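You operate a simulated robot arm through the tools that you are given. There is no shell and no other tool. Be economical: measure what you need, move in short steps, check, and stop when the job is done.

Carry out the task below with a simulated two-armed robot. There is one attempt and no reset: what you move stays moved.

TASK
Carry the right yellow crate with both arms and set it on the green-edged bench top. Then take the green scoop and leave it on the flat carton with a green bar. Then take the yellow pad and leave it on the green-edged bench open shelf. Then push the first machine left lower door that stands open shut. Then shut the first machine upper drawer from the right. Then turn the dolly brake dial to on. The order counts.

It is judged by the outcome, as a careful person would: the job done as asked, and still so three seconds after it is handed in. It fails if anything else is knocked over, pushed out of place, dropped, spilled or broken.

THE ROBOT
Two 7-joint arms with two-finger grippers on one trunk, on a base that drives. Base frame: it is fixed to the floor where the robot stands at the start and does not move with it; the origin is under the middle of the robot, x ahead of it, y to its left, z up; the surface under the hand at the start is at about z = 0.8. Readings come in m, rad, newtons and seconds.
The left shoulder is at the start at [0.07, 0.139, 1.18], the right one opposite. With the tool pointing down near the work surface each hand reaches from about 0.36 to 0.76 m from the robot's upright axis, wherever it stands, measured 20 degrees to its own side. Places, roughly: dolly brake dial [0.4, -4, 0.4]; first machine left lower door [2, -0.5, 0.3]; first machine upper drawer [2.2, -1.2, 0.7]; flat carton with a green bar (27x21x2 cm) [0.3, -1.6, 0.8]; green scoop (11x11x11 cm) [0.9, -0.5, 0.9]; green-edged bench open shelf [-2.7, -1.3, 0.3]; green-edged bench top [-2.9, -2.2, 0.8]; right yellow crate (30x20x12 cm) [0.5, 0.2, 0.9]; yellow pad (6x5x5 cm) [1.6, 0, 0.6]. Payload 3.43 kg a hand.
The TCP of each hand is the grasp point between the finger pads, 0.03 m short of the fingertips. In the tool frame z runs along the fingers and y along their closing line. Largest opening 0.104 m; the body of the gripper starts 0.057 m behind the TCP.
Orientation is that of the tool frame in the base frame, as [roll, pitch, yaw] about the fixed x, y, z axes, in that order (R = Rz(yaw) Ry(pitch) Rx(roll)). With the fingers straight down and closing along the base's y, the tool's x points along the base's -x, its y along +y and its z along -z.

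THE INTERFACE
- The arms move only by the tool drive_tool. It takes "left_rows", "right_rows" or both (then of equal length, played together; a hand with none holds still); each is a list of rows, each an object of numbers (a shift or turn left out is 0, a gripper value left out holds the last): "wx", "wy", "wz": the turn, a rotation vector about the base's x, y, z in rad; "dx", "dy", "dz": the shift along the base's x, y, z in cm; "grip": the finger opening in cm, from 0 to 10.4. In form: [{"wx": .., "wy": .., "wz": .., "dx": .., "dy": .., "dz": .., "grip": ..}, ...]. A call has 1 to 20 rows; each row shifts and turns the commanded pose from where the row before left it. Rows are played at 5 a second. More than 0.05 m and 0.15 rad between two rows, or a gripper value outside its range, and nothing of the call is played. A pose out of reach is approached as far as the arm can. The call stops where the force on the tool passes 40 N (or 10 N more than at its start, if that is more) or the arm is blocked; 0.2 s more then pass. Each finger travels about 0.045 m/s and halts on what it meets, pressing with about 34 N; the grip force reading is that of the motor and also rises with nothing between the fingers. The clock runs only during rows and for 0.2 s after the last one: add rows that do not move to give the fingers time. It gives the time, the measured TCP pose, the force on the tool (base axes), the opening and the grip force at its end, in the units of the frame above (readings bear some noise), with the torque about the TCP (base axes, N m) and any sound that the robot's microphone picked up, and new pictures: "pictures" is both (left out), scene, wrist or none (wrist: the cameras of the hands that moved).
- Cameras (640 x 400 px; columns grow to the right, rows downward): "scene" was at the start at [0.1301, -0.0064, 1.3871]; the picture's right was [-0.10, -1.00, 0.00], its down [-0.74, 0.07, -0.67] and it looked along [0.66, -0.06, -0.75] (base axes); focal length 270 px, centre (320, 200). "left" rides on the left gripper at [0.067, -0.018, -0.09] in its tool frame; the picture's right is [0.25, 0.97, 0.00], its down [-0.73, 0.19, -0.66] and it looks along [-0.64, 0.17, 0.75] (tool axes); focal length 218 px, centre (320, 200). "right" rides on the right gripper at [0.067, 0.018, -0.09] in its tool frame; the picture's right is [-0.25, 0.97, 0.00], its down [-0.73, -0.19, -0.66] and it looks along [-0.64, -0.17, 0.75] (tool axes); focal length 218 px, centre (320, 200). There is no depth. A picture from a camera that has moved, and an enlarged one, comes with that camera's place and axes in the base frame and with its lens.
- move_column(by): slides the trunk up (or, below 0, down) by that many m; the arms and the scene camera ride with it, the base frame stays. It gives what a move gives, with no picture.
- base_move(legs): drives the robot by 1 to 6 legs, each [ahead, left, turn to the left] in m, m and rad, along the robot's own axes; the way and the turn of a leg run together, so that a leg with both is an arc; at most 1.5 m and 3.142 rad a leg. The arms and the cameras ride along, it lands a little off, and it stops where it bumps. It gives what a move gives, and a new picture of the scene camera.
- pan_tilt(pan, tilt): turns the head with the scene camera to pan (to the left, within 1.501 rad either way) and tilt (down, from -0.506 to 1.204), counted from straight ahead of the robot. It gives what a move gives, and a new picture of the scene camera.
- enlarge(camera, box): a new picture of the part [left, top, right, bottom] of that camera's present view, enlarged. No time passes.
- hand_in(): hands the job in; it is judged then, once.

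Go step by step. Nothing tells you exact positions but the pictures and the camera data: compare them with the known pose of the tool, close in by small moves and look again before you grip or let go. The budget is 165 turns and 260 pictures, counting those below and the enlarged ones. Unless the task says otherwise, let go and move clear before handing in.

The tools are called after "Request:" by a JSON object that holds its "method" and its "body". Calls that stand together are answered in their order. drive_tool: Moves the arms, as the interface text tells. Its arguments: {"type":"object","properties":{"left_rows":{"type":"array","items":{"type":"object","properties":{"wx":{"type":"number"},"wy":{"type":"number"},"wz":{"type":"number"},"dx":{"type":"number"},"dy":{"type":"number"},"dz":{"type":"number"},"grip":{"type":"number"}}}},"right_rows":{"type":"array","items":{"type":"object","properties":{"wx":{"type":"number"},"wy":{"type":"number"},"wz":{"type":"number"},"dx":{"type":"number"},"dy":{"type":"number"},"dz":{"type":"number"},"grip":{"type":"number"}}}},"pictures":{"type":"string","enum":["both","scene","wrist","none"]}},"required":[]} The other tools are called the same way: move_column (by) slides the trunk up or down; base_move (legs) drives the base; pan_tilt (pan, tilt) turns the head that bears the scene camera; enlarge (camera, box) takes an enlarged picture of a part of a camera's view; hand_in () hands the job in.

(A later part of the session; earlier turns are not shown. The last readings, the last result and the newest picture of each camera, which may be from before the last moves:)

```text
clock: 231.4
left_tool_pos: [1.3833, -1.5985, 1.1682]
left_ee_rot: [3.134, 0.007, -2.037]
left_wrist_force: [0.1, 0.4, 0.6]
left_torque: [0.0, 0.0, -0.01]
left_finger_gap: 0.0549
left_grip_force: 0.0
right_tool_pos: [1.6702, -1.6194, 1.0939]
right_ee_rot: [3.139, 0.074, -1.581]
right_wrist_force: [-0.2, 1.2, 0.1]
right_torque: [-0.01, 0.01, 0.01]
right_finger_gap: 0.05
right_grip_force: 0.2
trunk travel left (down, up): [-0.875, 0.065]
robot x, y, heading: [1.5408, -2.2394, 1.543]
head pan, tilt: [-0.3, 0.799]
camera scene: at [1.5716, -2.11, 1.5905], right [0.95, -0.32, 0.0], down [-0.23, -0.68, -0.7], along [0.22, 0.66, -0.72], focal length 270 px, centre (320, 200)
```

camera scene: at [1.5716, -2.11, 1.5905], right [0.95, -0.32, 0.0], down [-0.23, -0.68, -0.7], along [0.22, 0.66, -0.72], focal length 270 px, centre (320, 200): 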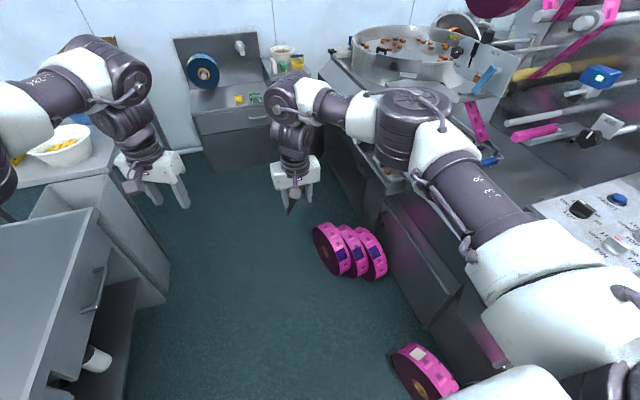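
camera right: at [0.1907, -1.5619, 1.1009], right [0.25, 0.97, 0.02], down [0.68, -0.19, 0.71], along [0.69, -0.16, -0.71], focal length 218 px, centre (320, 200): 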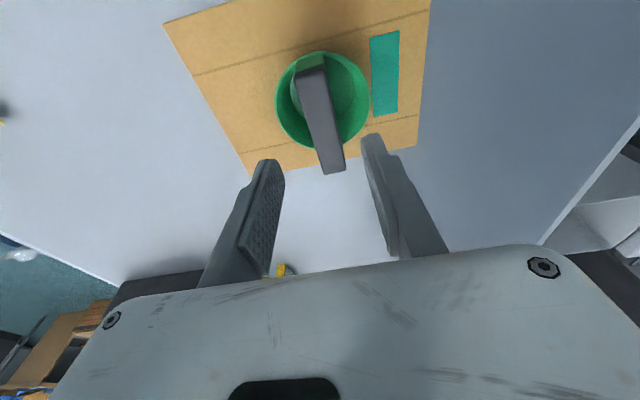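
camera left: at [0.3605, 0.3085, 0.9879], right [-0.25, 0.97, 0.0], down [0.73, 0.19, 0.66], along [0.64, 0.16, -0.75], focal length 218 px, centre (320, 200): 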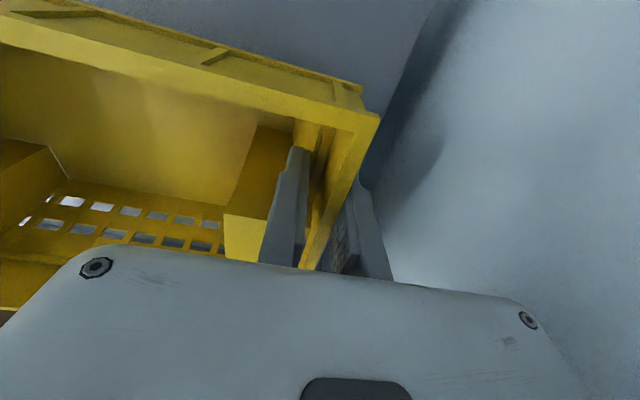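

The pad sits on the low cabinet at about [1.61, 0.03, 0.62]. I need to see the open machine door behind the right hand, so I'll move that hand aside.

Request:
{"method": "drive_tool", "body": {"right_rows": [{"dy": -4, "dz": 2}, {"dy": -4, "dz": 2}, {"dy": -4, "dz": 2}, {"dy": -4}, {}], "pictures": "none"}}

Request:
{"method": "pan_tilt", "body": {"pan": -0.1, "tilt": 0.75}}

```text
clock: 232.6
left_tool_pos: [1.3846, -1.5993, 1.168]
left_ee_rot: [3.137, 0.004, -2.037]
left_wrist_force: [0.2, -0.1, 0.3]
left_torque: [-0.05, -0.05, 0.0]
left_finger_gap: 0.055
left_grip_force: 0.0
right_tool_pos: [1.6766, -1.7593, 1.154]
right_ee_rot: [3.141, 0.07, -1.578]
right_wrist_force: [-0.8, 0.3, -0.3]
right_torque: [0.0, -0.01, 0.0]
right_finger_gap: 0.05
right_grip_force: 0.1
right hand out of reach, approached as far as the arm can: row 4
trunk travel left (down, up): [-0.875, 0.065]
robot x, y, heading: [1.5441, -2.2398, 1.547]
head pan, tilt: [-0.3, 0.799]
```

```text
clock: 233.3
left_tool_pos: [1.3835, -1.6, 1.1692]
left_ee_rot: [3.136, 0.007, -2.036]
left_wrist_force: [-0.3, -0.1, 0.1]
left_torque: [0.01, 0.04, -0.03]
left_finger_gap: 0.055
left_grip_force: 0.0
right_tool_pos: [1.6748, -1.7586, 1.155]
right_ee_rot: [3.14, 0.07, -1.575]
right_wrist_force: [0.4, 0.2, 0.5]
right_torque: [-0.04, 0.03, 0.05]
right_finger_gap: 0.0499
right_grip_force: 0.1
trunk travel left (down, up): [-0.875, 0.065]
robot x, y, heading: [1.5423, -2.2415, 1.543]
head pan, tilt: [-0.099, 0.75]
camera scene: at [1.5559, -2.1044, 1.5944], right [0.99, -0.12, 0.0], down [-0.08, -0.68, -0.73], along [0.09, 0.73, -0.68], focal length 270 px, centre (320, 200)
```

scene: 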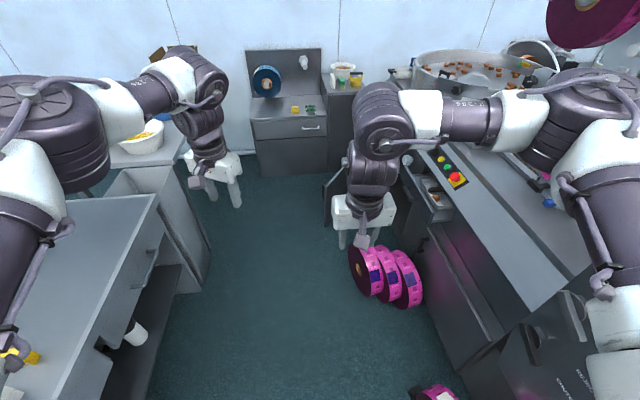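

The door's free edge is near [1.78, -0.8], the machine front is at x≈2.17, and the drawer stands open. I'll stay left at x≈1.35 to avoid the door and drive up to the cabinet.

Request:
{"method": "base_move", "body": {"legs": [[0.8, 0.23, 0.028], [0.76, 0, 0]]}}

Request:
{"method": "pan_tilt", "body": {"pan": -0.3, "tilt": 0.85}}

```text
clock: 241.5
left_tool_pos: [1.1311, -0.0448, 1.1691]
left_ee_rot: [3.132, 0.007, -2.004]
left_wrist_force: [0.9, 0.6, 0.5]
left_torque: [0.01, 0.01, -0.03]
left_finger_gap: 0.0552
left_grip_force: 0.0
right_tool_pos: [1.4263, -0.1939, 1.1547]
right_ee_rot: [3.141, 0.073, -1.542]
right_wrist_force: [0.6, -0.1, -0.2]
right_torque: [0.02, -0.03, 0.02]
right_finger_gap: 0.05
right_grip_force: 0.1
trunk travel left (down, up): [-0.875, 0.065]
robot x, y, heading: [1.3097, -0.6786, 1.583]
head pan, tilt: [-0.099, 0.75]
camera scene: at [1.3183, -0.5435, 1.5946], right [1.0, -0.09, 0.0], down [-0.06, -0.68, -0.73], along [0.06, 0.73, -0.68], focal length 270 px, centre (320, 200)
```

scene: 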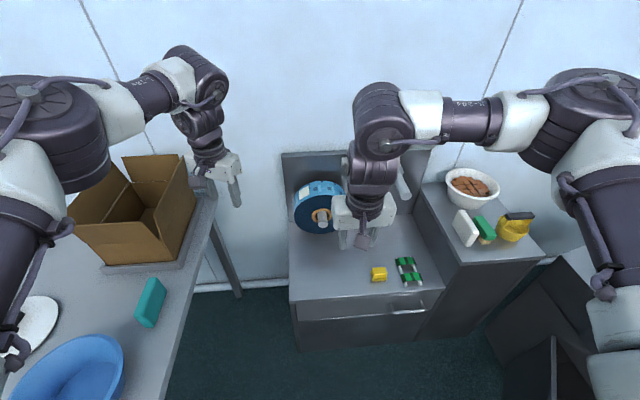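

```text
clock: 242.2
left_tool_pos: [1.1299, -0.0432, 1.1688]
left_ee_rot: [3.132, 0.006, -2.004]
left_wrist_force: [0.1, 0.5, -0.6]
left_torque: [0.01, 0.01, -0.02]
left_finger_gap: 0.055
left_grip_force: 0.0
right_tool_pos: [1.4258, -0.1924, 1.1537]
right_ee_rot: [3.14, 0.072, -1.543]
right_wrist_force: [2.1, 0.1, 0.5]
right_torque: [-0.01, -0.05, 0.0]
right_finger_gap: 0.0498
right_grip_force: 0.0
trunk travel left (down, up): [-0.875, 0.065]
robot x, y, heading: [1.3113, -0.6748, 1.586]
head pan, tilt: [-0.3, 0.85]
camera scene: at [1.3332, -0.5494, 1.5864], right [0.96, -0.28, 0.0], down [-0.21, -0.72, -0.66], along [0.19, 0.63, -0.75], focal length 270 px, centre (320, 200)
```

scene: 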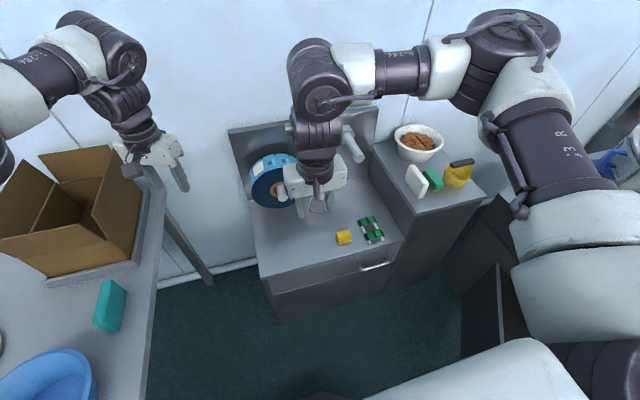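

The pad is near [1.61, 0.03]. I'll pull the left hand away from the cardboard box, lower the trunk, then bring the right hand over the pad.

Request:
{"method": "drive_tool", "body": {"left_rows": [{"dx": 2, "dy": -4}, {"dx": 2, "dy": -4}, {"dx": 2, "dy": -4}, {}], "right_rows": [{"dx": 3}, {"dx": 3}, {"dx": 3}, {"dx": 2}], "pictures": "none"}}

Request:
{"method": "move_column", "body": {"by": -0.3}}

Request:
{"method": "drive_tool", "body": {"right_rows": [{"dy": 3, "dx": 2, "grip": 8}, {"dy": 3, "dx": 2}, {"dy": 3, "dx": 2}, {"dy": 3, "dx": 1}, {}], "pictures": "both"}}

```text
clock: 243.2
left_tool_pos: [1.1904, -0.165, 1.1681]
left_ee_rot: [3.132, 0.008, -2.003]
left_wrist_force: [1.7, 0.1, 0.5]
left_torque: [0.0, 0.03, -0.03]
left_finger_gap: 0.0552
left_grip_force: 0.2
right_tool_pos: [1.5363, -0.1936, 1.1553]
right_ee_rot: [3.138, 0.072, -1.543]
right_wrist_force: [-0.2, 0.0, 0.2]
right_torque: [0.0, 0.01, -0.02]
right_finger_gap: 0.05
right_grip_force: 0.0
trunk travel left (down, up): [-0.875, 0.065]
robot x, y, heading: [1.3105, -0.6756, 1.585]
head pan, tilt: [-0.3, 0.85]
```

```text
clock: 246.2
left_tool_pos: [1.1903, -0.164, 0.8683]
left_ee_rot: [3.133, 0.007, -2.003]
left_wrist_force: [0.3, -0.3, -0.4]
left_torque: [0.02, -0.01, 0.0]
left_finger_gap: 0.055
left_grip_force: 0.1
right_tool_pos: [1.5365, -0.1935, 0.8556]
right_ee_rot: [3.139, 0.072, -1.543]
right_wrist_force: [-0.2, 0.4, -0.5]
right_torque: [-0.04, 0.01, -0.03]
right_finger_gap: 0.0501
right_grip_force: 0.0
trunk travel left (down, up): [-0.575, 0.365]
robot x, y, heading: [1.3144, -0.6808, 1.585]
head pan, tilt: [-0.3, 0.85]
```

```text
clock: 247.4
left_tool_pos: [1.1897, -0.1649, 0.8676]
left_ee_rot: [3.133, 0.008, -2.003]
left_wrist_force: [-0.6, -0.6, -0.6]
left_torque: [0.0, -0.02, 0.02]
left_finger_gap: 0.0548
left_grip_force: 0.2
right_tool_pos: [1.6056, -0.0734, 0.8555]
right_ee_rot: [3.138, 0.07, -1.543]
right_wrist_force: [0.2, -0.2, 0.1]
right_torque: [-0.05, -0.01, 0.01]
right_finger_gap: 0.0799
right_grip_force: 0.0
trunk travel left (down, up): [-0.575, 0.365]
robot x, y, heading: [1.3084, -0.6798, 1.578]
head pan, tilt: [-0.3, 0.85]
camera scene: at [1.3336, -0.5505, 1.2865], right [0.96, -0.28, 0.0], down [-0.21, -0.72, -0.66], along [0.19, 0.63, -0.75], focal length 270 px, centre (320, 200)
camera right: at [1.591, -0.1478, 0.9418], right [-0.97, 0.23, 0.02], down [0.17, 0.69, 0.71], along [0.14, 0.69, -0.71], focal length 218 px, centre (320, 200)
```

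scene: 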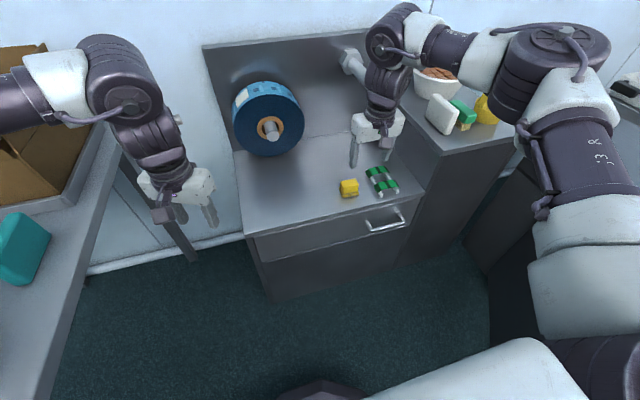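
right: 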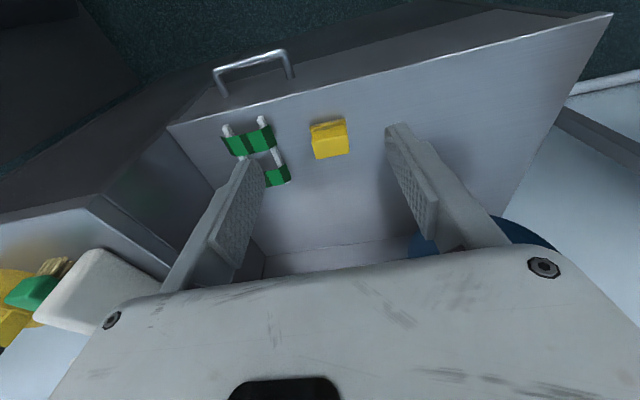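

Triangulated: the pad's centre is at [1.612, 0.045, 0.60] and the surface is at about 0.575. I'll move the base a bit closer and come down to check.

Request:
{"method": "base_move", "body": {"legs": [[0.13, -0.07, 0]]}}

Request:
{"method": "drive_tool", "body": {"right_rows": [{"dx": -3, "dz": -3, "grip": 7.6}, {"dx": -3, "dz": -3}, {"dz": -4.5}, {"dz": -2.5}, {}], "pictures": "wrist"}}

```text
clock: 248.8
left_tool_pos: [1.2567, -0.0339, 0.8682]
left_ee_rot: [3.131, 0.006, -2.003]
left_wrist_force: [-0.6, -0.6, 0.2]
left_torque: [-0.03, 0.0, 0.01]
left_finger_gap: 0.0551
left_grip_force: 0.0
right_tool_pos: [1.674, 0.057, 0.8559]
right_ee_rot: [3.141, 0.072, -1.542]
right_wrist_force: [0.5, -0.6, -0.4]
right_torque: [-0.01, -0.01, 0.0]
right_finger_gap: 0.0802
right_grip_force: 0.0
trunk travel left (down, up): [-0.575, 0.365]
robot x, y, heading: [1.3774, -0.5468, 1.579]
head pan, tilt: [-0.3, 0.85]
camera scene: at [1.4006, -0.4198, 1.2865], right [0.96, -0.28, 0.0], down [-0.21, -0.72, -0.66], along [0.19, 0.63, -0.75], focal length 270 px, centre (320, 200)
```

scene: 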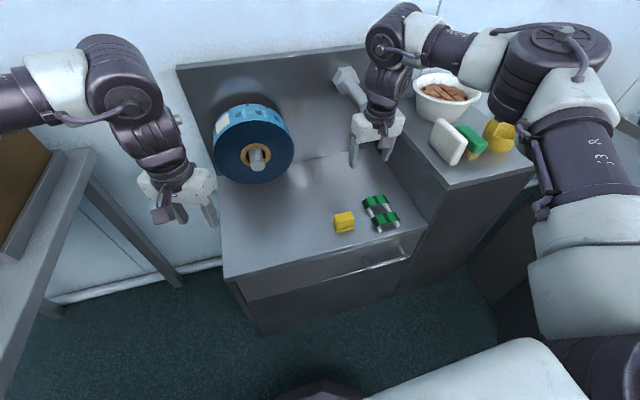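

```text
clock: 250.0
left_tool_pos: [1.2572, -0.0331, 0.8682]
left_ee_rot: [3.132, 0.005, -2.004]
left_wrist_force: [-0.7, -0.6, 0.2]
left_torque: [0.0, 0.02, 0.03]
left_finger_gap: 0.0552
left_grip_force: 0.0
right_tool_pos: [1.6134, 0.0568, 0.7257]
right_ee_rot: [3.14, 0.071, -1.542]
right_wrist_force: [0.3, 0.7, 0.7]
right_torque: [-0.01, 0.0, 0.03]
right_finger_gap: 0.0761
right_grip_force: 0.1
trunk travel left (down, up): [-0.575, 0.365]
robot x, y, heading: [1.3819, -0.5448, 1.581]
head pan, tilt: [-0.3, 0.85]
camera right: at [1.5977, -0.0171, 0.8115], right [-0.97, 0.22, 0.02], down [0.17, 0.69, 0.71], along [0.14, 0.69, -0.71], focal length 218 px, centre (320, 200)
```

right: 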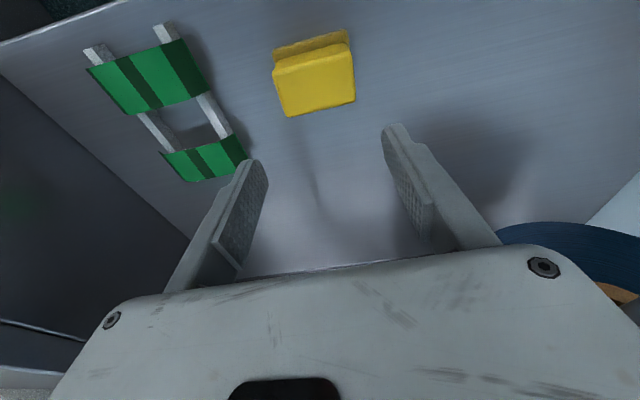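

Request:
{"method": "drive_tool", "body": {"right_rows": [{"dx": -0.3, "dy": -1.9, "grip": 8.6}, {"dz": -3}, {"dz": -3}, {"dz": -3}, {}], "pictures": "wrist"}}

```text
clock: 251.2
left_tool_pos: [1.2571, -0.0347, 0.8687]
left_ee_rot: [3.132, 0.006, -2.003]
left_wrist_force: [0.4, 0.0, -0.5]
left_torque: [0.0, 0.0, -0.02]
left_finger_gap: 0.0552
left_grip_force: 0.1
right_tool_pos: [1.6115, 0.0373, 0.6373]
right_ee_rot: [3.139, 0.073, -1.542]
right_wrist_force: [1.8, -2.3, 5.2]
right_torque: [-0.16, -0.31, -0.08]
right_finger_gap: 0.0853
right_grip_force: 0.2
trunk travel left (down, up): [-0.575, 0.365]
robot x, y, heading: [1.3771, -0.5508, 1.582]
head pan, tilt: [-0.3, 0.85]
camera right: at [1.596, -0.038, 0.7226], right [-0.97, 0.23, 0.02], down [0.17, 0.68, 0.71], along [0.15, 0.69, -0.71], focal length 218 px, centre (320, 200)
```

right: 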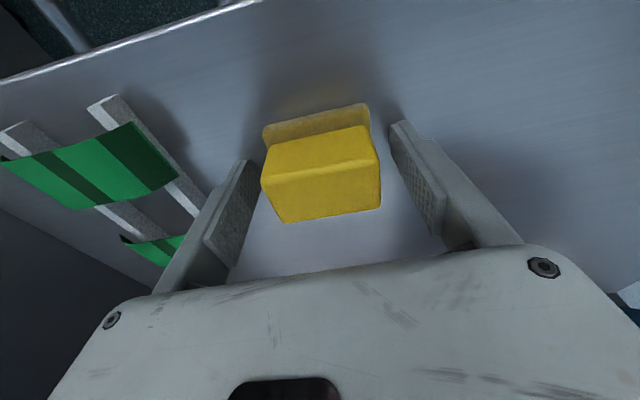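

Slight contact force: the fingertips seem to have reached the surface with the pad between them. I'll rise 3 mm and close.

Request:
{"method": "drive_tool", "body": {"right_rows": [{"dz": 0.4}, {"grip": 0}, {}, {}, {}, {}], "pictures": "wrist"}}

```text
clock: 252.6
left_tool_pos: [1.2569, -0.0347, 0.8676]
left_ee_rot: [3.133, 0.006, -2.004]
left_wrist_force: [-0.1, -0.2, 1.2]
left_torque: [0.04, -0.04, 0.0]
left_finger_gap: 0.0551
left_grip_force: 0.1
right_tool_pos: [1.6118, 0.0376, 0.641]
right_ee_rot: [3.139, 0.072, -1.543]
right_wrist_force: [0.6, 0.2, -0.2]
right_torque: [0.01, 0.0, -0.01]
right_finger_gap: 0.059
right_grip_force: 34.5
trunk travel left (down, up): [-0.575, 0.365]
robot x, y, heading: [1.3784, -0.5441, 1.584]
head pan, tilt: [-0.3, 0.85]
camera right: at [1.5954, -0.0371, 0.7259], right [-0.97, 0.23, 0.02], down [0.17, 0.69, 0.71], along [0.15, 0.69, -0.71], focal length 218 px, centre (320, 200)
```

right: 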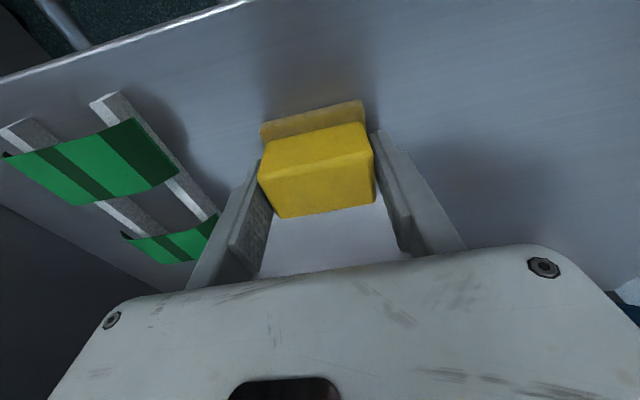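

The pad is gripped (59 mm). I'll lift, raise the trunk, and back out along the same way.

Request:
{"method": "drive_tool", "body": {"right_rows": [{"dz": 2}, {"dz": 3}, {"dz": 4}, {"dz": 4}, {}], "pictures": "none"}}

Request:
{"method": "move_column", "body": {"by": 0.3}}

Request:
{"method": "base_move", "body": {"legs": [[-0.85, 0, -0.013], [-0.8, -0.14, 0]]}}

```text
clock: 253.8
left_tool_pos: [1.2575, -0.0337, 0.868]
left_ee_rot: [3.132, 0.005, -2.003]
left_wrist_force: [0.4, 0.5, -0.1]
left_torque: [0.0, 0.01, 0.01]
left_finger_gap: 0.0551
left_grip_force: 0.1
right_tool_pos: [1.6098, 0.0383, 0.7699]
right_ee_rot: [3.137, 0.07, -1.543]
right_wrist_force: [-0.3, 1.3, -0.5]
right_torque: [-0.03, 0.03, 0.03]
right_finger_gap: 0.059
right_grip_force: 34.3
trunk travel left (down, up): [-0.575, 0.365]
robot x, y, heading: [1.3785, -0.5473, 1.582]
head pan, tilt: [-0.3, 0.85]
```

```text
clock: 256.8
left_tool_pos: [1.2571, -0.0337, 1.1675]
left_ee_rot: [3.134, 0.007, -2.004]
left_wrist_force: [-0.1, 0.9, 0.3]
left_torque: [0.0, 0.02, 0.01]
left_finger_gap: 0.0549
left_grip_force: 0.1
right_tool_pos: [1.6105, 0.0389, 1.069]
right_ee_rot: [3.139, 0.071, -1.543]
right_wrist_force: [-0.9, -0.7, -0.8]
right_torque: [0.04, -0.01, 0.01]
right_finger_gap: 0.059
right_grip_force: 34.5
trunk travel left (down, up): [-0.875, 0.065]
robot x, y, heading: [1.3735, -0.551, 1.58]
head pan, tilt: [-0.3, 0.85]
```

```text
clock: 265.3
left_tool_pos: [1.4101, -1.6891, 1.1686]
left_ee_rot: [3.136, 0.004, -2.023]
left_wrist_force: [0.9, 0.2, 0.2]
left_torque: [-0.04, -0.01, 0.03]
left_finger_gap: 0.0549
left_grip_force: 0.0
right_tool_pos: [1.7656, -1.6233, 1.0696]
right_ee_rot: [3.141, 0.071, -1.565]
right_wrist_force: [-0.1, -0.1, -2.5]
right_torque: [-0.03, -0.01, 0.01]
right_finger_gap: 0.0589
right_grip_force: 33.9
trunk travel left (down, up): [-0.875, 0.065]
robot x, y, heading: [1.5189, -2.2064, 1.56]
head pan, tilt: [-0.3, 0.85]
camera scene: at [1.5461, -2.077, 1.5863], right [0.95, -0.3, 0.0], down [-0.23, -0.72, -0.66], along [0.2, 0.63, -0.75], focal length 270 px, centre (320, 200)
```

scene: 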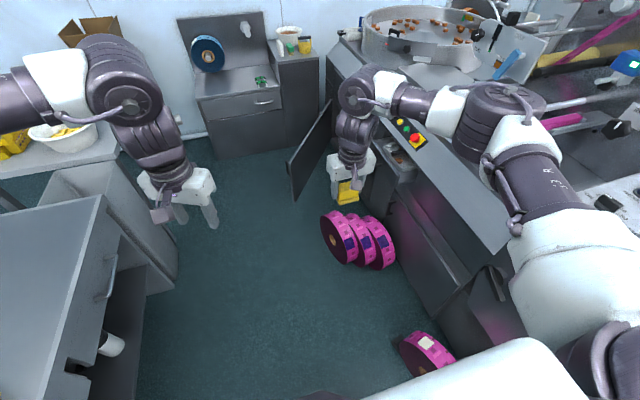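

I can see the open door well for later. I'll keep backing south through the gap.

Request:
{"method": "base_move", "body": {"legs": [[-1.35, 0, 0.01], [-1.3, 0, 0]]}}

```text
clock: 278.2
left_tool_pos: [1.3865, -4.3395, 1.1682]
left_ee_rot: [3.135, 0.006, -2.03]
left_wrist_force: [0.1, -0.3, 0.2]
left_torque: [0.01, 0.02, 0.0]
left_finger_gap: 0.0552
left_grip_force: 0.1
right_tool_pos: [1.742, -4.2767, 1.0692]
right_ee_rot: [3.137, 0.074, -1.571]
right_wrist_force: [0.5, -0.6, -1.3]
right_torque: [0.03, 0.01, 0.02]
right_finger_gap: 0.0587
right_grip_force: 34.2
trunk travel left (down, up): [-0.875, 0.065]
robot x, y, heading: [1.4945, -4.854, 1.557]
head pan, tilt: [-0.3, 0.85]
camera scene: at [1.5196, -4.7293, 1.5863], right [0.95, -0.31, 0.0], down [-0.23, -0.71, -0.66], along [0.2, 0.63, -0.75], focal length 270 px, centre (320, 200)
```

scene: 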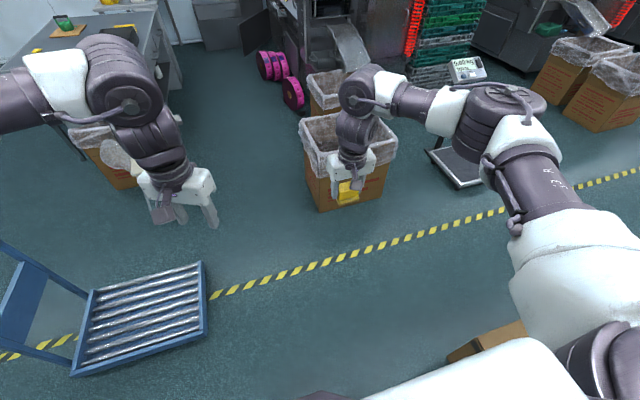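

I'll turn west and drive toward the bench's open shelf (about y=-1.35).

Request:
{"method": "base_move", "body": {"legs": [[0, 0, 1.585], [1.4, 0, 0], [1.4, 0, 0], [0, 0, -1.436], [1.5, 0, 0], [1.5, 0, 0]]}}

Request:
{"method": "pan_tilt", "body": {"pan": 0.3, "tilt": 0.6}}

```text
clock: 313.1
left_tool_pos: [-1.753, -1.3661, 1.1675]
left_ee_rot: [3.132, 0.007, -1.92]
left_wrist_force: [-0.2, 0.7, -0.8]
left_torque: [-0.01, 0.0, 0.0]
left_finger_gap: 0.0552
left_grip_force: 0.1
right_tool_pos: [-1.4072, -1.2656, 1.0706]
right_ee_rot: [3.138, 0.072, -1.462]
right_wrist_force: [0.7, -0.1, -1.4]
right_torque: [0.02, 0.03, -0.02]
right_finger_gap: 0.0591
right_grip_force: 33.6
trunk travel left (down, up): [-0.875, 0.065]
robot x, y, heading: [-1.5864, -1.8722, 1.667]
head pan, tilt: [-0.3, 0.85]
camera scene: at [-1.5783, -1.74, 1.5865], right [0.98, -0.21, 0.0], down [-0.15, -0.74, -0.66], along [0.14, 0.65, -0.75], focal length 270 px, centre (320, 200)
```

scene: 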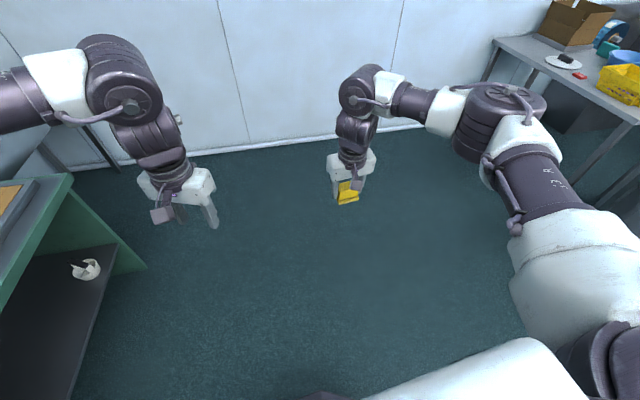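

```text
clock: 314.1
left_tool_pos: [-1.7527, -1.3677, 1.1676]
left_ee_rot: [3.136, 0.008, -1.922]
left_wrist_force: [-0.4, -0.4, 0.4]
left_torque: [-0.01, 0.0, -0.02]
left_finger_gap: 0.055
left_grip_force: 0.0
right_tool_pos: [-1.4066, -1.266, 1.0701]
right_ee_rot: [3.138, 0.07, -1.462]
right_wrist_force: [0.4, 0.4, -1.7]
right_torque: [-0.04, -0.02, 0.02]
right_finger_gap: 0.0591
right_grip_force: 33.3
trunk travel left (down, up): [-0.875, 0.065]
robot x, y, heading: [-1.5898, -1.8679, 1.67]
head pan, tilt: [0.3, 0.6]
camera scene: at [-1.6282, -1.7342, 1.6073], right [0.92, 0.38, 0.0], down [0.22, -0.52, -0.82], along [-0.32, 0.76, -0.57], focal length 270 px, centre (320, 200)
```

scene: 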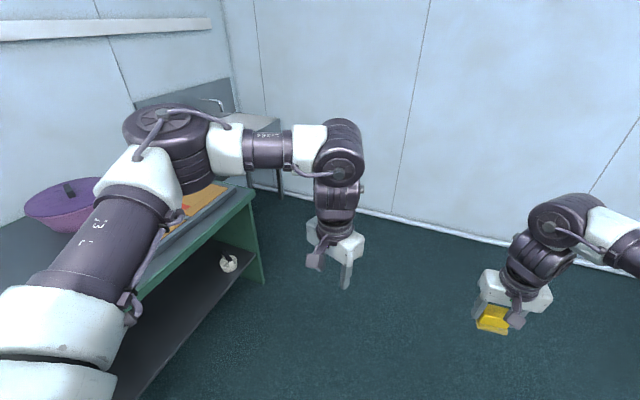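

Request:
{"method": "base_move", "body": {"legs": [[0, 0.0, 1.472], [0, -0.25, 0]]}}

Request:
{"method": "pan_tilt", "body": {"pan": -0.2, "tilt": 0.75}}

```text
clock: 319.5
left_tool_pos: [-2.1024, -1.7246, 1.1685]
left_ee_rot: [3.135, 0.007, -0.459]
left_wrist_force: [-0.8, -1.0, -0.3]
left_torque: [-0.01, -0.01, -0.02]
left_finger_gap: 0.0551
left_grip_force: 0.1
right_tool_pos: [-2.1669, -1.3692, 1.0701]
right_ee_rot: [3.14, 0.071, 0.001]
right_wrist_force: [-0.4, 0.3, 0.0]
right_torque: [-0.01, 0.04, 0.02]
right_finger_gap: 0.0588
right_grip_force: 34.0
trunk travel left (down, up): [-0.875, 0.065]
robot x, y, heading: [-1.5922, -1.619, 3.127]
head pan, tilt: [0.3, 0.6]
camera scene: at [-1.7214, -1.6417, 1.6073], right [-0.28, 0.96, 0.0], down [0.54, 0.16, -0.82], along [-0.79, -0.23, -0.57], focal length 270 px, centre (320, 200)
```

scene: 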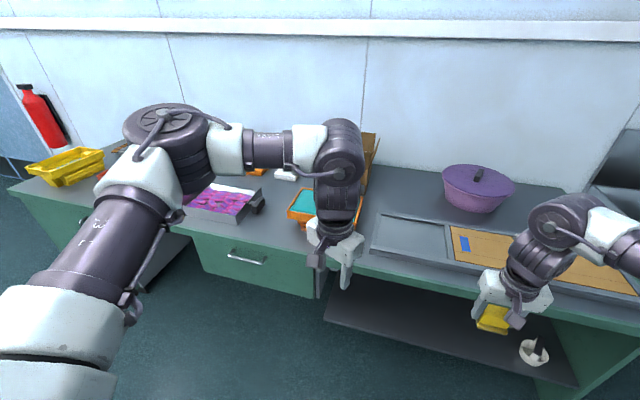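

```text
clock: 320.4
left_tool_pos: [-2.1022, -1.723, 1.1693]
left_ee_rot: [3.133, 0.004, -0.46]
left_wrist_force: [-0.7, 0.4, 0.5]
left_torque: [0.02, -0.01, -0.02]
left_finger_gap: 0.0549
left_grip_force: 0.0
right_tool_pos: [-2.1661, -1.3668, 1.0705]
right_ee_rot: [3.14, 0.072, 0.003]
right_wrist_force: [-0.3, 0.0, -0.4]
right_torque: [0.04, 0.0, 0.02]
right_finger_gap: 0.059
right_grip_force: 34.8
trunk travel left (down, up): [-0.875, 0.065]
robot x, y, heading: [-1.5861, -1.617, 3.129]
head pan, tilt: [-0.201, 0.75]
camera scene: at [-1.7176, -1.5951, 1.5944], right [0.21, 0.98, 0.0], down [0.67, -0.15, -0.73], along [-0.71, 0.16, -0.68], focal length 270 px, centre (320, 200)
```

scene: 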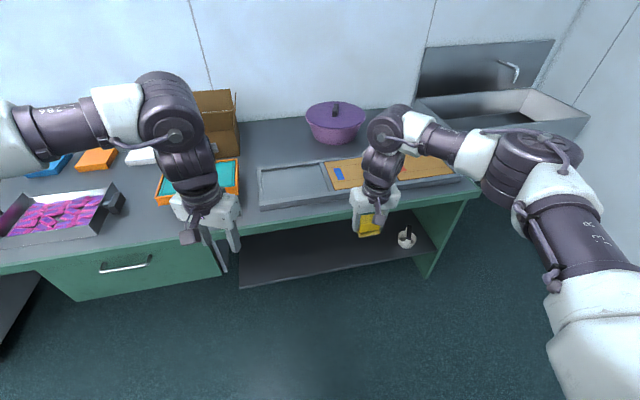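

I'll lower the trunk to work at the shelf level and look at the shelf from there.

Request:
{"method": "move_column", "body": {"by": -0.55}}

Request:
{"method": "pan_tilt", "body": {"pan": -0.2, "tilt": 0.5}}

```text
refused: -0.55 is not a number from -0.4 to 0.4
```

```text
clock: 321.2
left_tool_pos: [-2.1029, -1.7234, 1.1679]
left_ee_rot: [3.133, 0.008, -0.459]
left_wrist_force: [-0.5, -0.2, 0.4]
left_torque: [-0.03, 0.01, 0.02]
left_finger_gap: 0.055
left_grip_force: 0.1
right_tool_pos: [-2.1672, -1.3677, 1.069]
right_ee_rot: [3.139, 0.072, 0.001]
right_wrist_force: [-0.1, 1.4, -1.5]
right_torque: [-0.02, 0.01, 0.0]
right_finger_gap: 0.0586
right_grip_force: 34.4
trunk travel left (down, up): [-0.875, 0.065]
robot x, y, heading: [-1.5866, -1.6169, 3.126]
head pan, tilt: [-0.201, 0.499]
camera scene: at [-1.7254, -1.5944, 1.6163], right [0.21, 0.98, 0.0], down [0.47, -0.1, -0.88], along [-0.86, 0.19, -0.48], focal length 270 px, centre (320, 200)
```

scene: 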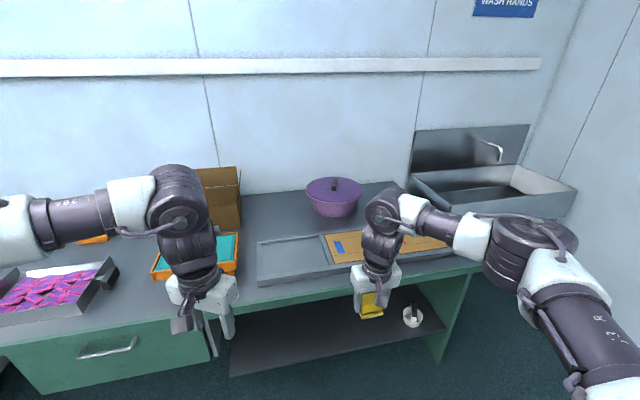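

Request:
{"method": "move_column", "body": {"by": -0.4}}

Request:
{"method": "move_column", "body": {"by": -0.2}}

Request:
{"method": "pan_tilt", "body": {"pan": -0.25, "tilt": 0.55}}

```text
clock: 325.0
left_tool_pos: [-2.1029, -1.7231, 0.768]
left_ee_rot: [3.133, 0.006, -0.459]
left_wrist_force: [0.0, -0.8, -0.3]
left_torque: [0.01, 0.01, -0.02]
left_finger_gap: 0.0551
left_grip_force: 0.0
right_tool_pos: [-2.1652, -1.3673, 0.67]
right_ee_rot: [3.139, 0.073, 0.002]
right_wrist_force: [0.0, 0.1, -0.2]
right_torque: [0.01, 0.0, -0.01]
right_finger_gap: 0.0591
right_grip_force: 34.5
trunk travel left (down, up): [-0.475, 0.465]
robot x, y, heading: [-1.5874, -1.6154, 3.129]
head pan, tilt: [-0.201, 0.499]
```

```text
clock: 327.2
left_tool_pos: [-2.1029, -1.7229, 0.568]
left_ee_rot: [3.132, 0.007, -0.459]
left_wrist_force: [0.4, -0.7, -0.3]
left_torque: [-0.01, 0.01, 0.01]
left_finger_gap: 0.0548
left_grip_force: 0.0
right_tool_pos: [-2.1662, -1.3667, 0.4701]
right_ee_rot: [3.138, 0.071, 0.002]
right_wrist_force: [0.0, -0.8, -1.0]
right_torque: [0.02, 0.03, -0.01]
right_finger_gap: 0.0588
right_grip_force: 33.7
trunk travel left (down, up): [-0.275, 0.665]
robot x, y, heading: [-1.5876, -1.6158, 3.13]
head pan, tilt: [-0.201, 0.499]
```

```text
clock: 327.8
left_tool_pos: [-2.1025, -1.723, 0.5673]
left_ee_rot: [3.134, 0.007, -0.458]
left_wrist_force: [0.9, 0.3, -0.2]
left_torque: [0.0, 0.04, 0.01]
left_finger_gap: 0.0549
left_grip_force: 0.1
right_tool_pos: [-2.1669, -1.3671, 0.4699]
right_ee_rot: [3.138, 0.072, 0.001]
right_wrist_force: [-0.8, -0.1, -0.8]
right_torque: [0.04, 0.0, -0.01]
right_finger_gap: 0.0592
right_grip_force: 34.3
trunk travel left (down, up): [-0.275, 0.665]
robot x, y, heading: [-1.587, -1.6158, 3.128]
head pan, tilt: [-0.25, 0.55]
camera scene: at [-1.7231, -1.5902, 1.0118], right [0.26, 0.97, 0.0], down [0.5, -0.14, -0.85], along [-0.82, 0.22, -0.52], focal length 270 px, centre (320, 200)
```

scene: 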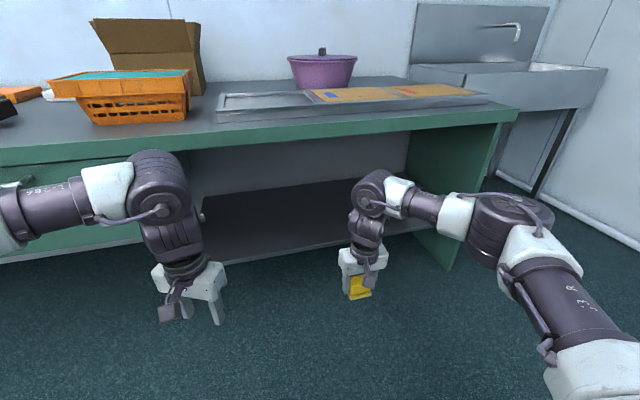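

The shelf top is at z≈0.31, its front edge at x≈-2.50, and the bench underside at about 0.73. I'll retract the left hand, lower and slightly tilt the right hand, then drive in a bit.

Request:
{"method": "drive_tool", "body": {"left_rows": [{"dx": 3}, {"dx": 3}, {"dx": 3}, {}, {}], "right_rows": [{"dz": -3, "wy": 0.12}, {"dz": -3, "wy": 0.12}, {"dz": -2.5}, {}, {}], "pictures": "none"}}

Request:
{"method": "base_move", "body": {"legs": [[0.22, 0, 0]]}}

```text
clock: 329.0
left_tool_pos: [-2.0109, -1.723, 0.5669]
left_ee_rot: [3.133, 0.007, -0.46]
left_wrist_force: [0.5, 0.4, 0.4]
left_torque: [-0.01, 0.0, 0.01]
left_finger_gap: 0.0551
left_grip_force: 0.0
right_tool_pos: [-2.1654, -1.3672, 0.3854]
right_ee_rot: [3.138, 0.313, 0.003]
right_wrist_force: [0.2, -0.1, -1.0]
right_torque: [0.0, 0.01, -0.02]
right_finger_gap: 0.0588
right_grip_force: 33.9
trunk travel left (down, up): [-0.275, 0.665]
robot x, y, heading: [-1.5867, -1.6164, 3.128]
head pan, tilt: [-0.25, 0.55]
```

```text
clock: 330.7
left_tool_pos: [-2.2323, -1.72, 0.5674]
left_ee_rot: [3.134, 0.005, -0.459]
left_wrist_force: [-0.5, 0.0, 0.4]
left_torque: [0.01, -0.01, 0.02]
left_finger_gap: 0.0549
left_grip_force: 0.1
right_tool_pos: [-2.3852, -1.3652, 0.3835]
right_ee_rot: [3.138, 0.311, 0.004]
right_wrist_force: [-0.3, 0.6, -0.1]
right_torque: [0.0, 0.03, 0.0]
right_finger_gap: 0.0588
right_grip_force: 33.6
trunk travel left (down, up): [-0.275, 0.665]
robot x, y, heading: [-1.8087, -1.6148, 3.126]
head pan, tilt: [-0.25, 0.55]
camera scene: at [-1.943, -1.5874, 1.0117], right [0.26, 0.97, 0.0], down [0.51, -0.14, -0.85], along [-0.82, 0.22, -0.52], focal length 270 px, centre (320, 200)
```

scene: 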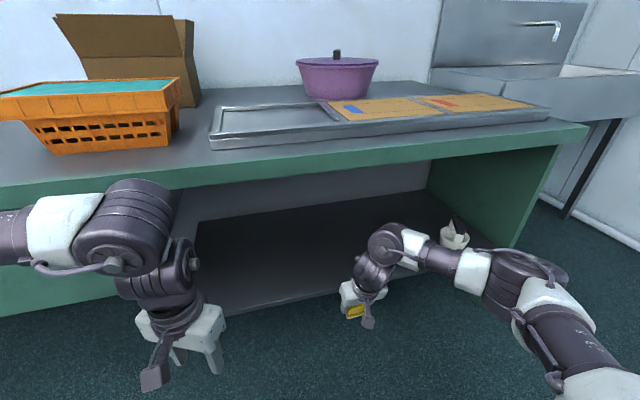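

Request:
{"method": "drive_tool", "body": {"right_rows": [{"dx": -4}, {"dx": -4}, {"dx": -4}, {"dx": -3}, {}], "pictures": "both"}}

```text
clock: 331.9
left_tool_pos: [-2.232, -1.7202, 0.5685]
left_ee_rot: [3.135, 0.008, -0.458]
left_wrist_force: [0.7, 0.0, 0.3]
left_torque: [-0.02, 0.0, 0.01]
left_finger_gap: 0.055
left_grip_force: 0.0
right_tool_pos: [-2.537, -1.366, 0.3873]
right_ee_rot: [-3.141, 0.336, 0.006]
right_wrist_force: [-0.5, 0.5, -0.2]
right_torque: [0.02, 0.0, -0.01]
right_finger_gap: 0.0591
right_grip_force: 34.2
right hand out of reach, approached as far as the arm can: row 4
trunk travel left (down, up): [-0.275, 0.665]
robot x, y, heading: [-1.8076, -1.6134, 3.127]
head pan, tilt: [-0.25, 0.55]
camera scene: at [-1.9423, -1.5881, 1.0118], right [0.26, 0.97, 0.0], down [0.5, -0.13, -0.85], along [-0.82, 0.22, -0.52], focal length 270 px, centre (320, 200)
camera right: at [-2.4437, -1.3835, 0.4514], right [-0.23, -0.97, 0.08], down [-0.47, 0.19, 0.86], along [-0.85, 0.16, -0.5], focal length 218 px, centre (320, 200)
```

scene: 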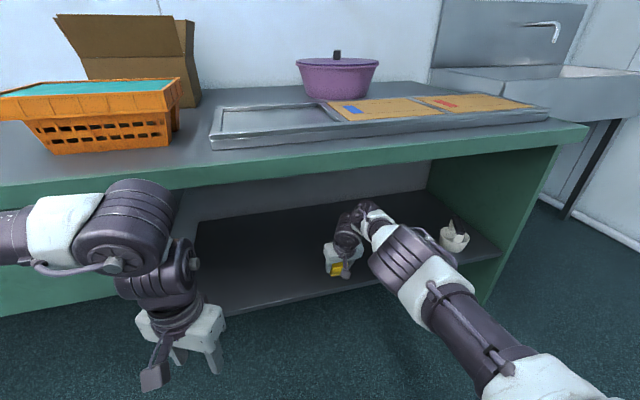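
right: 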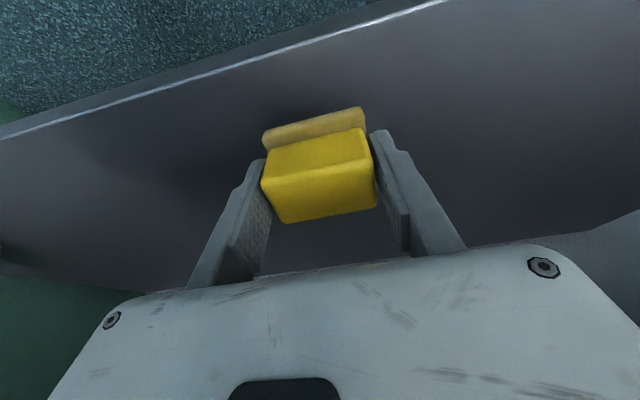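

The hand is over the shelf edge at full reach; I'll drive 7 cm further in.

Request:
{"method": "base_move", "body": {"legs": [[0.08, 0, 0]]}}

Request:
{"method": "drive_tool", "body": {"right_rows": [{"dz": -1.5}, {"dz": -1}, {"dz": -0.5}, {"dz": -0.5}, {}], "pictures": "wrist"}}

```text
clock: 333.0
left_tool_pos: [-2.3116, -1.7189, 0.5669]
left_ee_rot: [3.135, 0.004, -0.456]
left_wrist_force: [-0.8, 0.3, 0.1]
left_torque: [0.0, 0.01, 0.02]
left_finger_gap: 0.0548
left_grip_force: 0.1
right_tool_pos: [-2.616, -1.3638, 0.3872]
right_ee_rot: [-3.14, 0.333, 0.006]
right_wrist_force: [0.4, -0.1, -1.3]
right_torque: [0.0, -0.03, -0.03]
right_finger_gap: 0.0591
right_grip_force: 34.3
trunk travel left (down, up): [-0.275, 0.665]
robot x, y, heading: [-1.8872, -1.6104, 3.129]
head pan, tilt: [-0.25, 0.55]
camera scene: at [-2.0234, -1.5864, 1.0116], right [0.26, 0.97, 0.0], down [0.51, -0.14, -0.85], along [-0.82, 0.22, -0.52], focal length 270 px, centre (320, 200)
```

scene: 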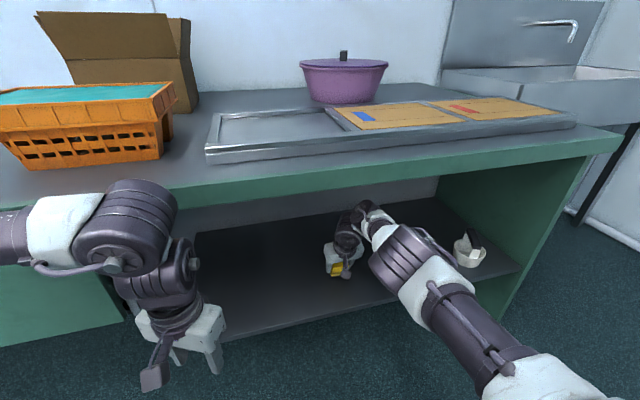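

```text
clock: 334.2
left_tool_pos: [-2.3095, -1.7196, 0.5696]
left_ee_rot: [3.133, 0.013, -0.457]
left_wrist_force: [-0.8, 0.0, 0.5]
left_torque: [0.01, -0.01, -0.01]
left_finger_gap: 0.0551
left_grip_force: 0.1
right_tool_pos: [-2.6197, -1.3637, 0.3611]
right_ee_rot: [-3.138, 0.348, 0.006]
right_wrist_force: [-1.0, 3.1, 35.5]
right_torque: [0.12, -0.27, 0.01]
right_finger_gap: 0.0591
right_grip_force: 34.1
trunk travel left (down, up): [-0.275, 0.665]
robot x, y, heading: [-1.8884, -1.6127, 3.125]
head pan, tilt: [-0.25, 0.55]
camera right: at [-2.5251, -1.3822, 0.4233], right [-0.23, -0.97, 0.08], down [-0.46, 0.19, 0.87], along [-0.86, 0.16, -0.49], focal length 218 px, centre (320, 200)
```

right: 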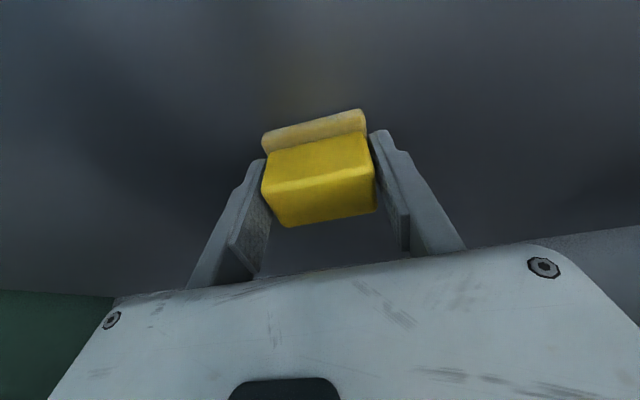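

Contact: the pad touches the shelf. I'll ease up a little, open, and draw back along the tool axis.

Request:
{"method": "drive_tool", "body": {"right_rows": [{"dz": 0.4}, {"grip": 8}, {}, {}, {}, {"dx": 1, "dz": 2}, {"dx": 1.5, "dz": 3}, {}], "pictures": "wrist"}}

```text
clock: 336.0
left_tool_pos: [-2.3113, -1.7194, 0.5673]
left_ee_rot: [3.134, 0.005, -0.457]
left_wrist_force: [0.3, -0.1, 0.4]
left_torque: [-0.01, 0.02, -0.01]
left_finger_gap: 0.0551
left_grip_force: 0.0
right_tool_pos: [-2.5917, -1.3647, 0.4072]
right_ee_rot: [-3.139, 0.333, 0.006]
right_wrist_force: [0.4, 0.2, 0.4]
right_torque: [0.02, 0.01, 0.03]
right_finger_gap: 0.0801
right_grip_force: 0.1
trunk travel left (down, up): [-0.275, 0.665]
robot x, y, heading: [-1.8862, -1.6124, 3.13]
head pan, tilt: [-0.25, 0.55]
camera right: at [-2.4988, -1.3816, 0.4703], right [-0.23, -0.97, 0.08], down [-0.47, 0.19, 0.86], along [-0.85, 0.16, -0.5], focal length 218 px, centre (320, 200)
```

right: 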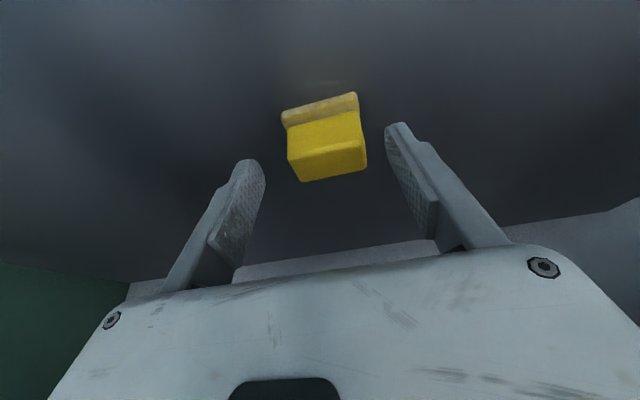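

The pad sits flat on the shelf. I'll back out, raise the trunk, and drive back to the machine.

Request:
{"method": "drive_tool", "body": {"right_rows": [{"dx": 1, "dz": 1.5}, {}], "pictures": "none"}}

Request:
{"method": "base_move", "body": {"legs": [[-0.6, 0, 0]]}}

Request:
{"method": "move_column", "body": {"by": 0.4}}

Request:
{"method": "move_column", "body": {"by": 0.2}}

Request:
{"method": "enlarge", "body": {"camera": "scene", "box": [200, 120, 520, 320]}}

```text
clock: 336.6
left_tool_pos: [-2.3104, -1.7179, 0.568]
left_ee_rot: [3.133, 0.007, -0.457]
left_wrist_force: [0.1, 0.0, -0.1]
left_torque: [0.04, -0.02, 0.03]
left_finger_gap: 0.055
left_grip_force: 0.1
right_tool_pos: [-2.5816, -1.3645, 0.4225]
right_ee_rot: [-3.14, 0.336, 0.005]
right_wrist_force: [-0.5, 0.2, 0.4]
right_torque: [0.04, 0.0, -0.01]
right_finger_gap: 0.0801
right_grip_force: 0.0
trunk travel left (down, up): [-0.275, 0.665]
robot x, y, heading: [-1.8859, -1.6112, 3.131]
head pan, tilt: [-0.25, 0.55]
```

```text
clock: 340.0
left_tool_pos: [-1.7124, -1.7262, 0.5678]
left_ee_rot: [3.132, 0.008, -0.458]
left_wrist_force: [0.3, 0.2, -1.1]
left_torque: [0.01, 0.0, 0.01]
left_finger_gap: 0.0547
left_grip_force: 0.0
right_tool_pos: [-1.9839, -1.3709, 0.4222]
right_ee_rot: [-3.14, 0.334, 0.002]
right_wrist_force: [-0.2, -0.3, 0.5]
right_torque: [0.03, -0.01, 0.01]
right_finger_gap: 0.08
right_grip_force: 0.0
trunk travel left (down, up): [-0.275, 0.665]
robot x, y, heading: [-1.2855, -1.6198, 3.128]
head pan, tilt: [-0.25, 0.55]
camera scene: at [-1.423, -1.5945, 1.0119], right [0.26, 0.97, 0.0], down [0.5, -0.14, -0.85], along [-0.82, 0.22, -0.52], focal length 270 px, centre (320, 200)
```

scene: 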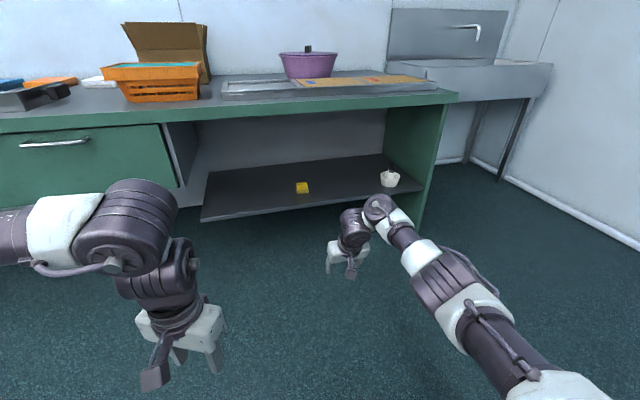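

```text
clock: 343.8
left_tool_pos: [-1.713, -1.7259, 0.9684]
left_ee_rot: [3.133, 0.007, -0.459]
left_wrist_force: [0.2, 0.1, 0.3]
left_torque: [-0.01, -0.02, 0.0]
left_finger_gap: 0.0548
left_grip_force: 0.1
right_tool_pos: [-1.9827, -1.3711, 0.8218]
right_ee_rot: [-3.139, 0.334, 0.005]
right_wrist_force: [-0.2, -1.0, -0.3]
right_torque: [0.0, -0.01, 0.01]
right_finger_gap: 0.0799
right_grip_force: 0.0
trunk travel left (down, up): [-0.675, 0.265]
robot x, y, heading: [-1.2874, -1.6198, 3.127]
head pan, tilt: [-0.25, 0.55]
```

```text
clock: 346.0
left_tool_pos: [-1.7129, -1.7272, 1.1681]
left_ee_rot: [3.131, 0.008, -0.459]
left_wrist_force: [0.1, 0.6, 0.9]
left_torque: [0.01, -0.02, 0.02]
left_finger_gap: 0.0548
left_grip_force: 0.2
right_tool_pos: [-1.9824, -1.3702, 1.0222]
right_ee_rot: [-3.139, 0.335, 0.003]
right_wrist_force: [-0.7, -0.2, -0.1]
right_torque: [0.01, -0.01, 0.02]
right_finger_gap: 0.0802
right_grip_force: 0.1
trunk travel left (down, up): [-0.875, 0.065]
robot x, y, heading: [-1.2915, -1.6206, 3.126]
head pan, tilt: [-0.25, 0.55]
```

```text
2.00 times, centred on (360, 220) of scene
camera zoom: at [-1.4236, -1.5945, 1.6118], right [0.26, 0.97, 0.0], down [0.5, -0.14, -0.85], along [-0.82, 0.22, -0.52], focal length 540 px, centre (240, 160)
```

zoom: 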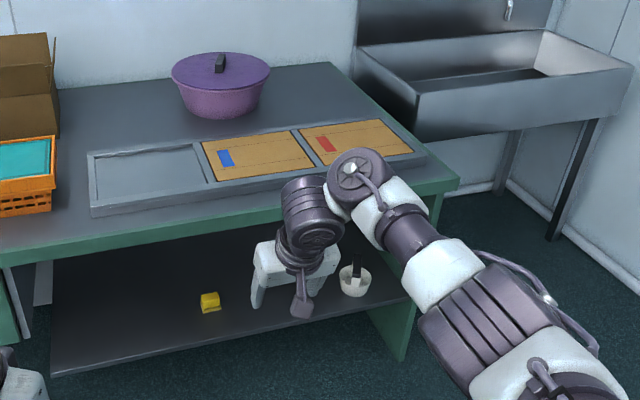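

The pad lies well on the shelf. I'll drive back around to the machine aisle.

Request:
{"method": "base_move", "body": {"legs": [[0, 0, 1.96], [1.5, 0, 0], [1.5, 0, 0], [0.52, 0, 0], [0, 0, 1.196], [1.4, 0, 0]]}}

```text
clock: 377.3
left_tool_pos: [1.7379, -4.8656, 1.1684]
left_ee_rot: [3.134, 0.009, 2.685]
left_wrist_force: [-0.1, 0.3, -0.3]
left_torque: [-0.01, 0.02, 0.03]
left_finger_gap: 0.0549
left_grip_force: 0.0
right_tool_pos: [2.0086, -5.2199, 1.0223]
right_ee_rot: [-3.14, 0.334, -3.135]
right_wrist_force: [-0.6, 0.0, 0.0]
right_torque: [0.02, 0.04, 0.02]
right_finger_gap: 0.0799
right_grip_force: 0.1
trunk travel left (down, up): [-0.875, 0.065]
robot x, y, heading: [1.3152, -4.9728, -0.013]
head pan, tilt: [-0.25, 0.55]
camera scene: at [1.4514, -4.9947, 1.6119], right [-0.26, -0.97, 0.0], down [-0.5, 0.14, -0.85], along [0.82, -0.22, -0.52], focal length 270 px, centre (320, 200)
```

scene: 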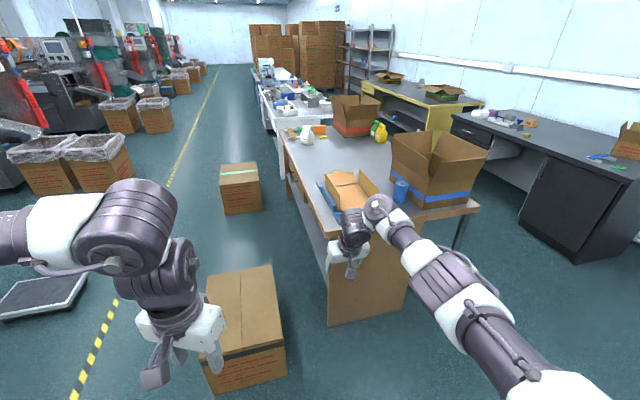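

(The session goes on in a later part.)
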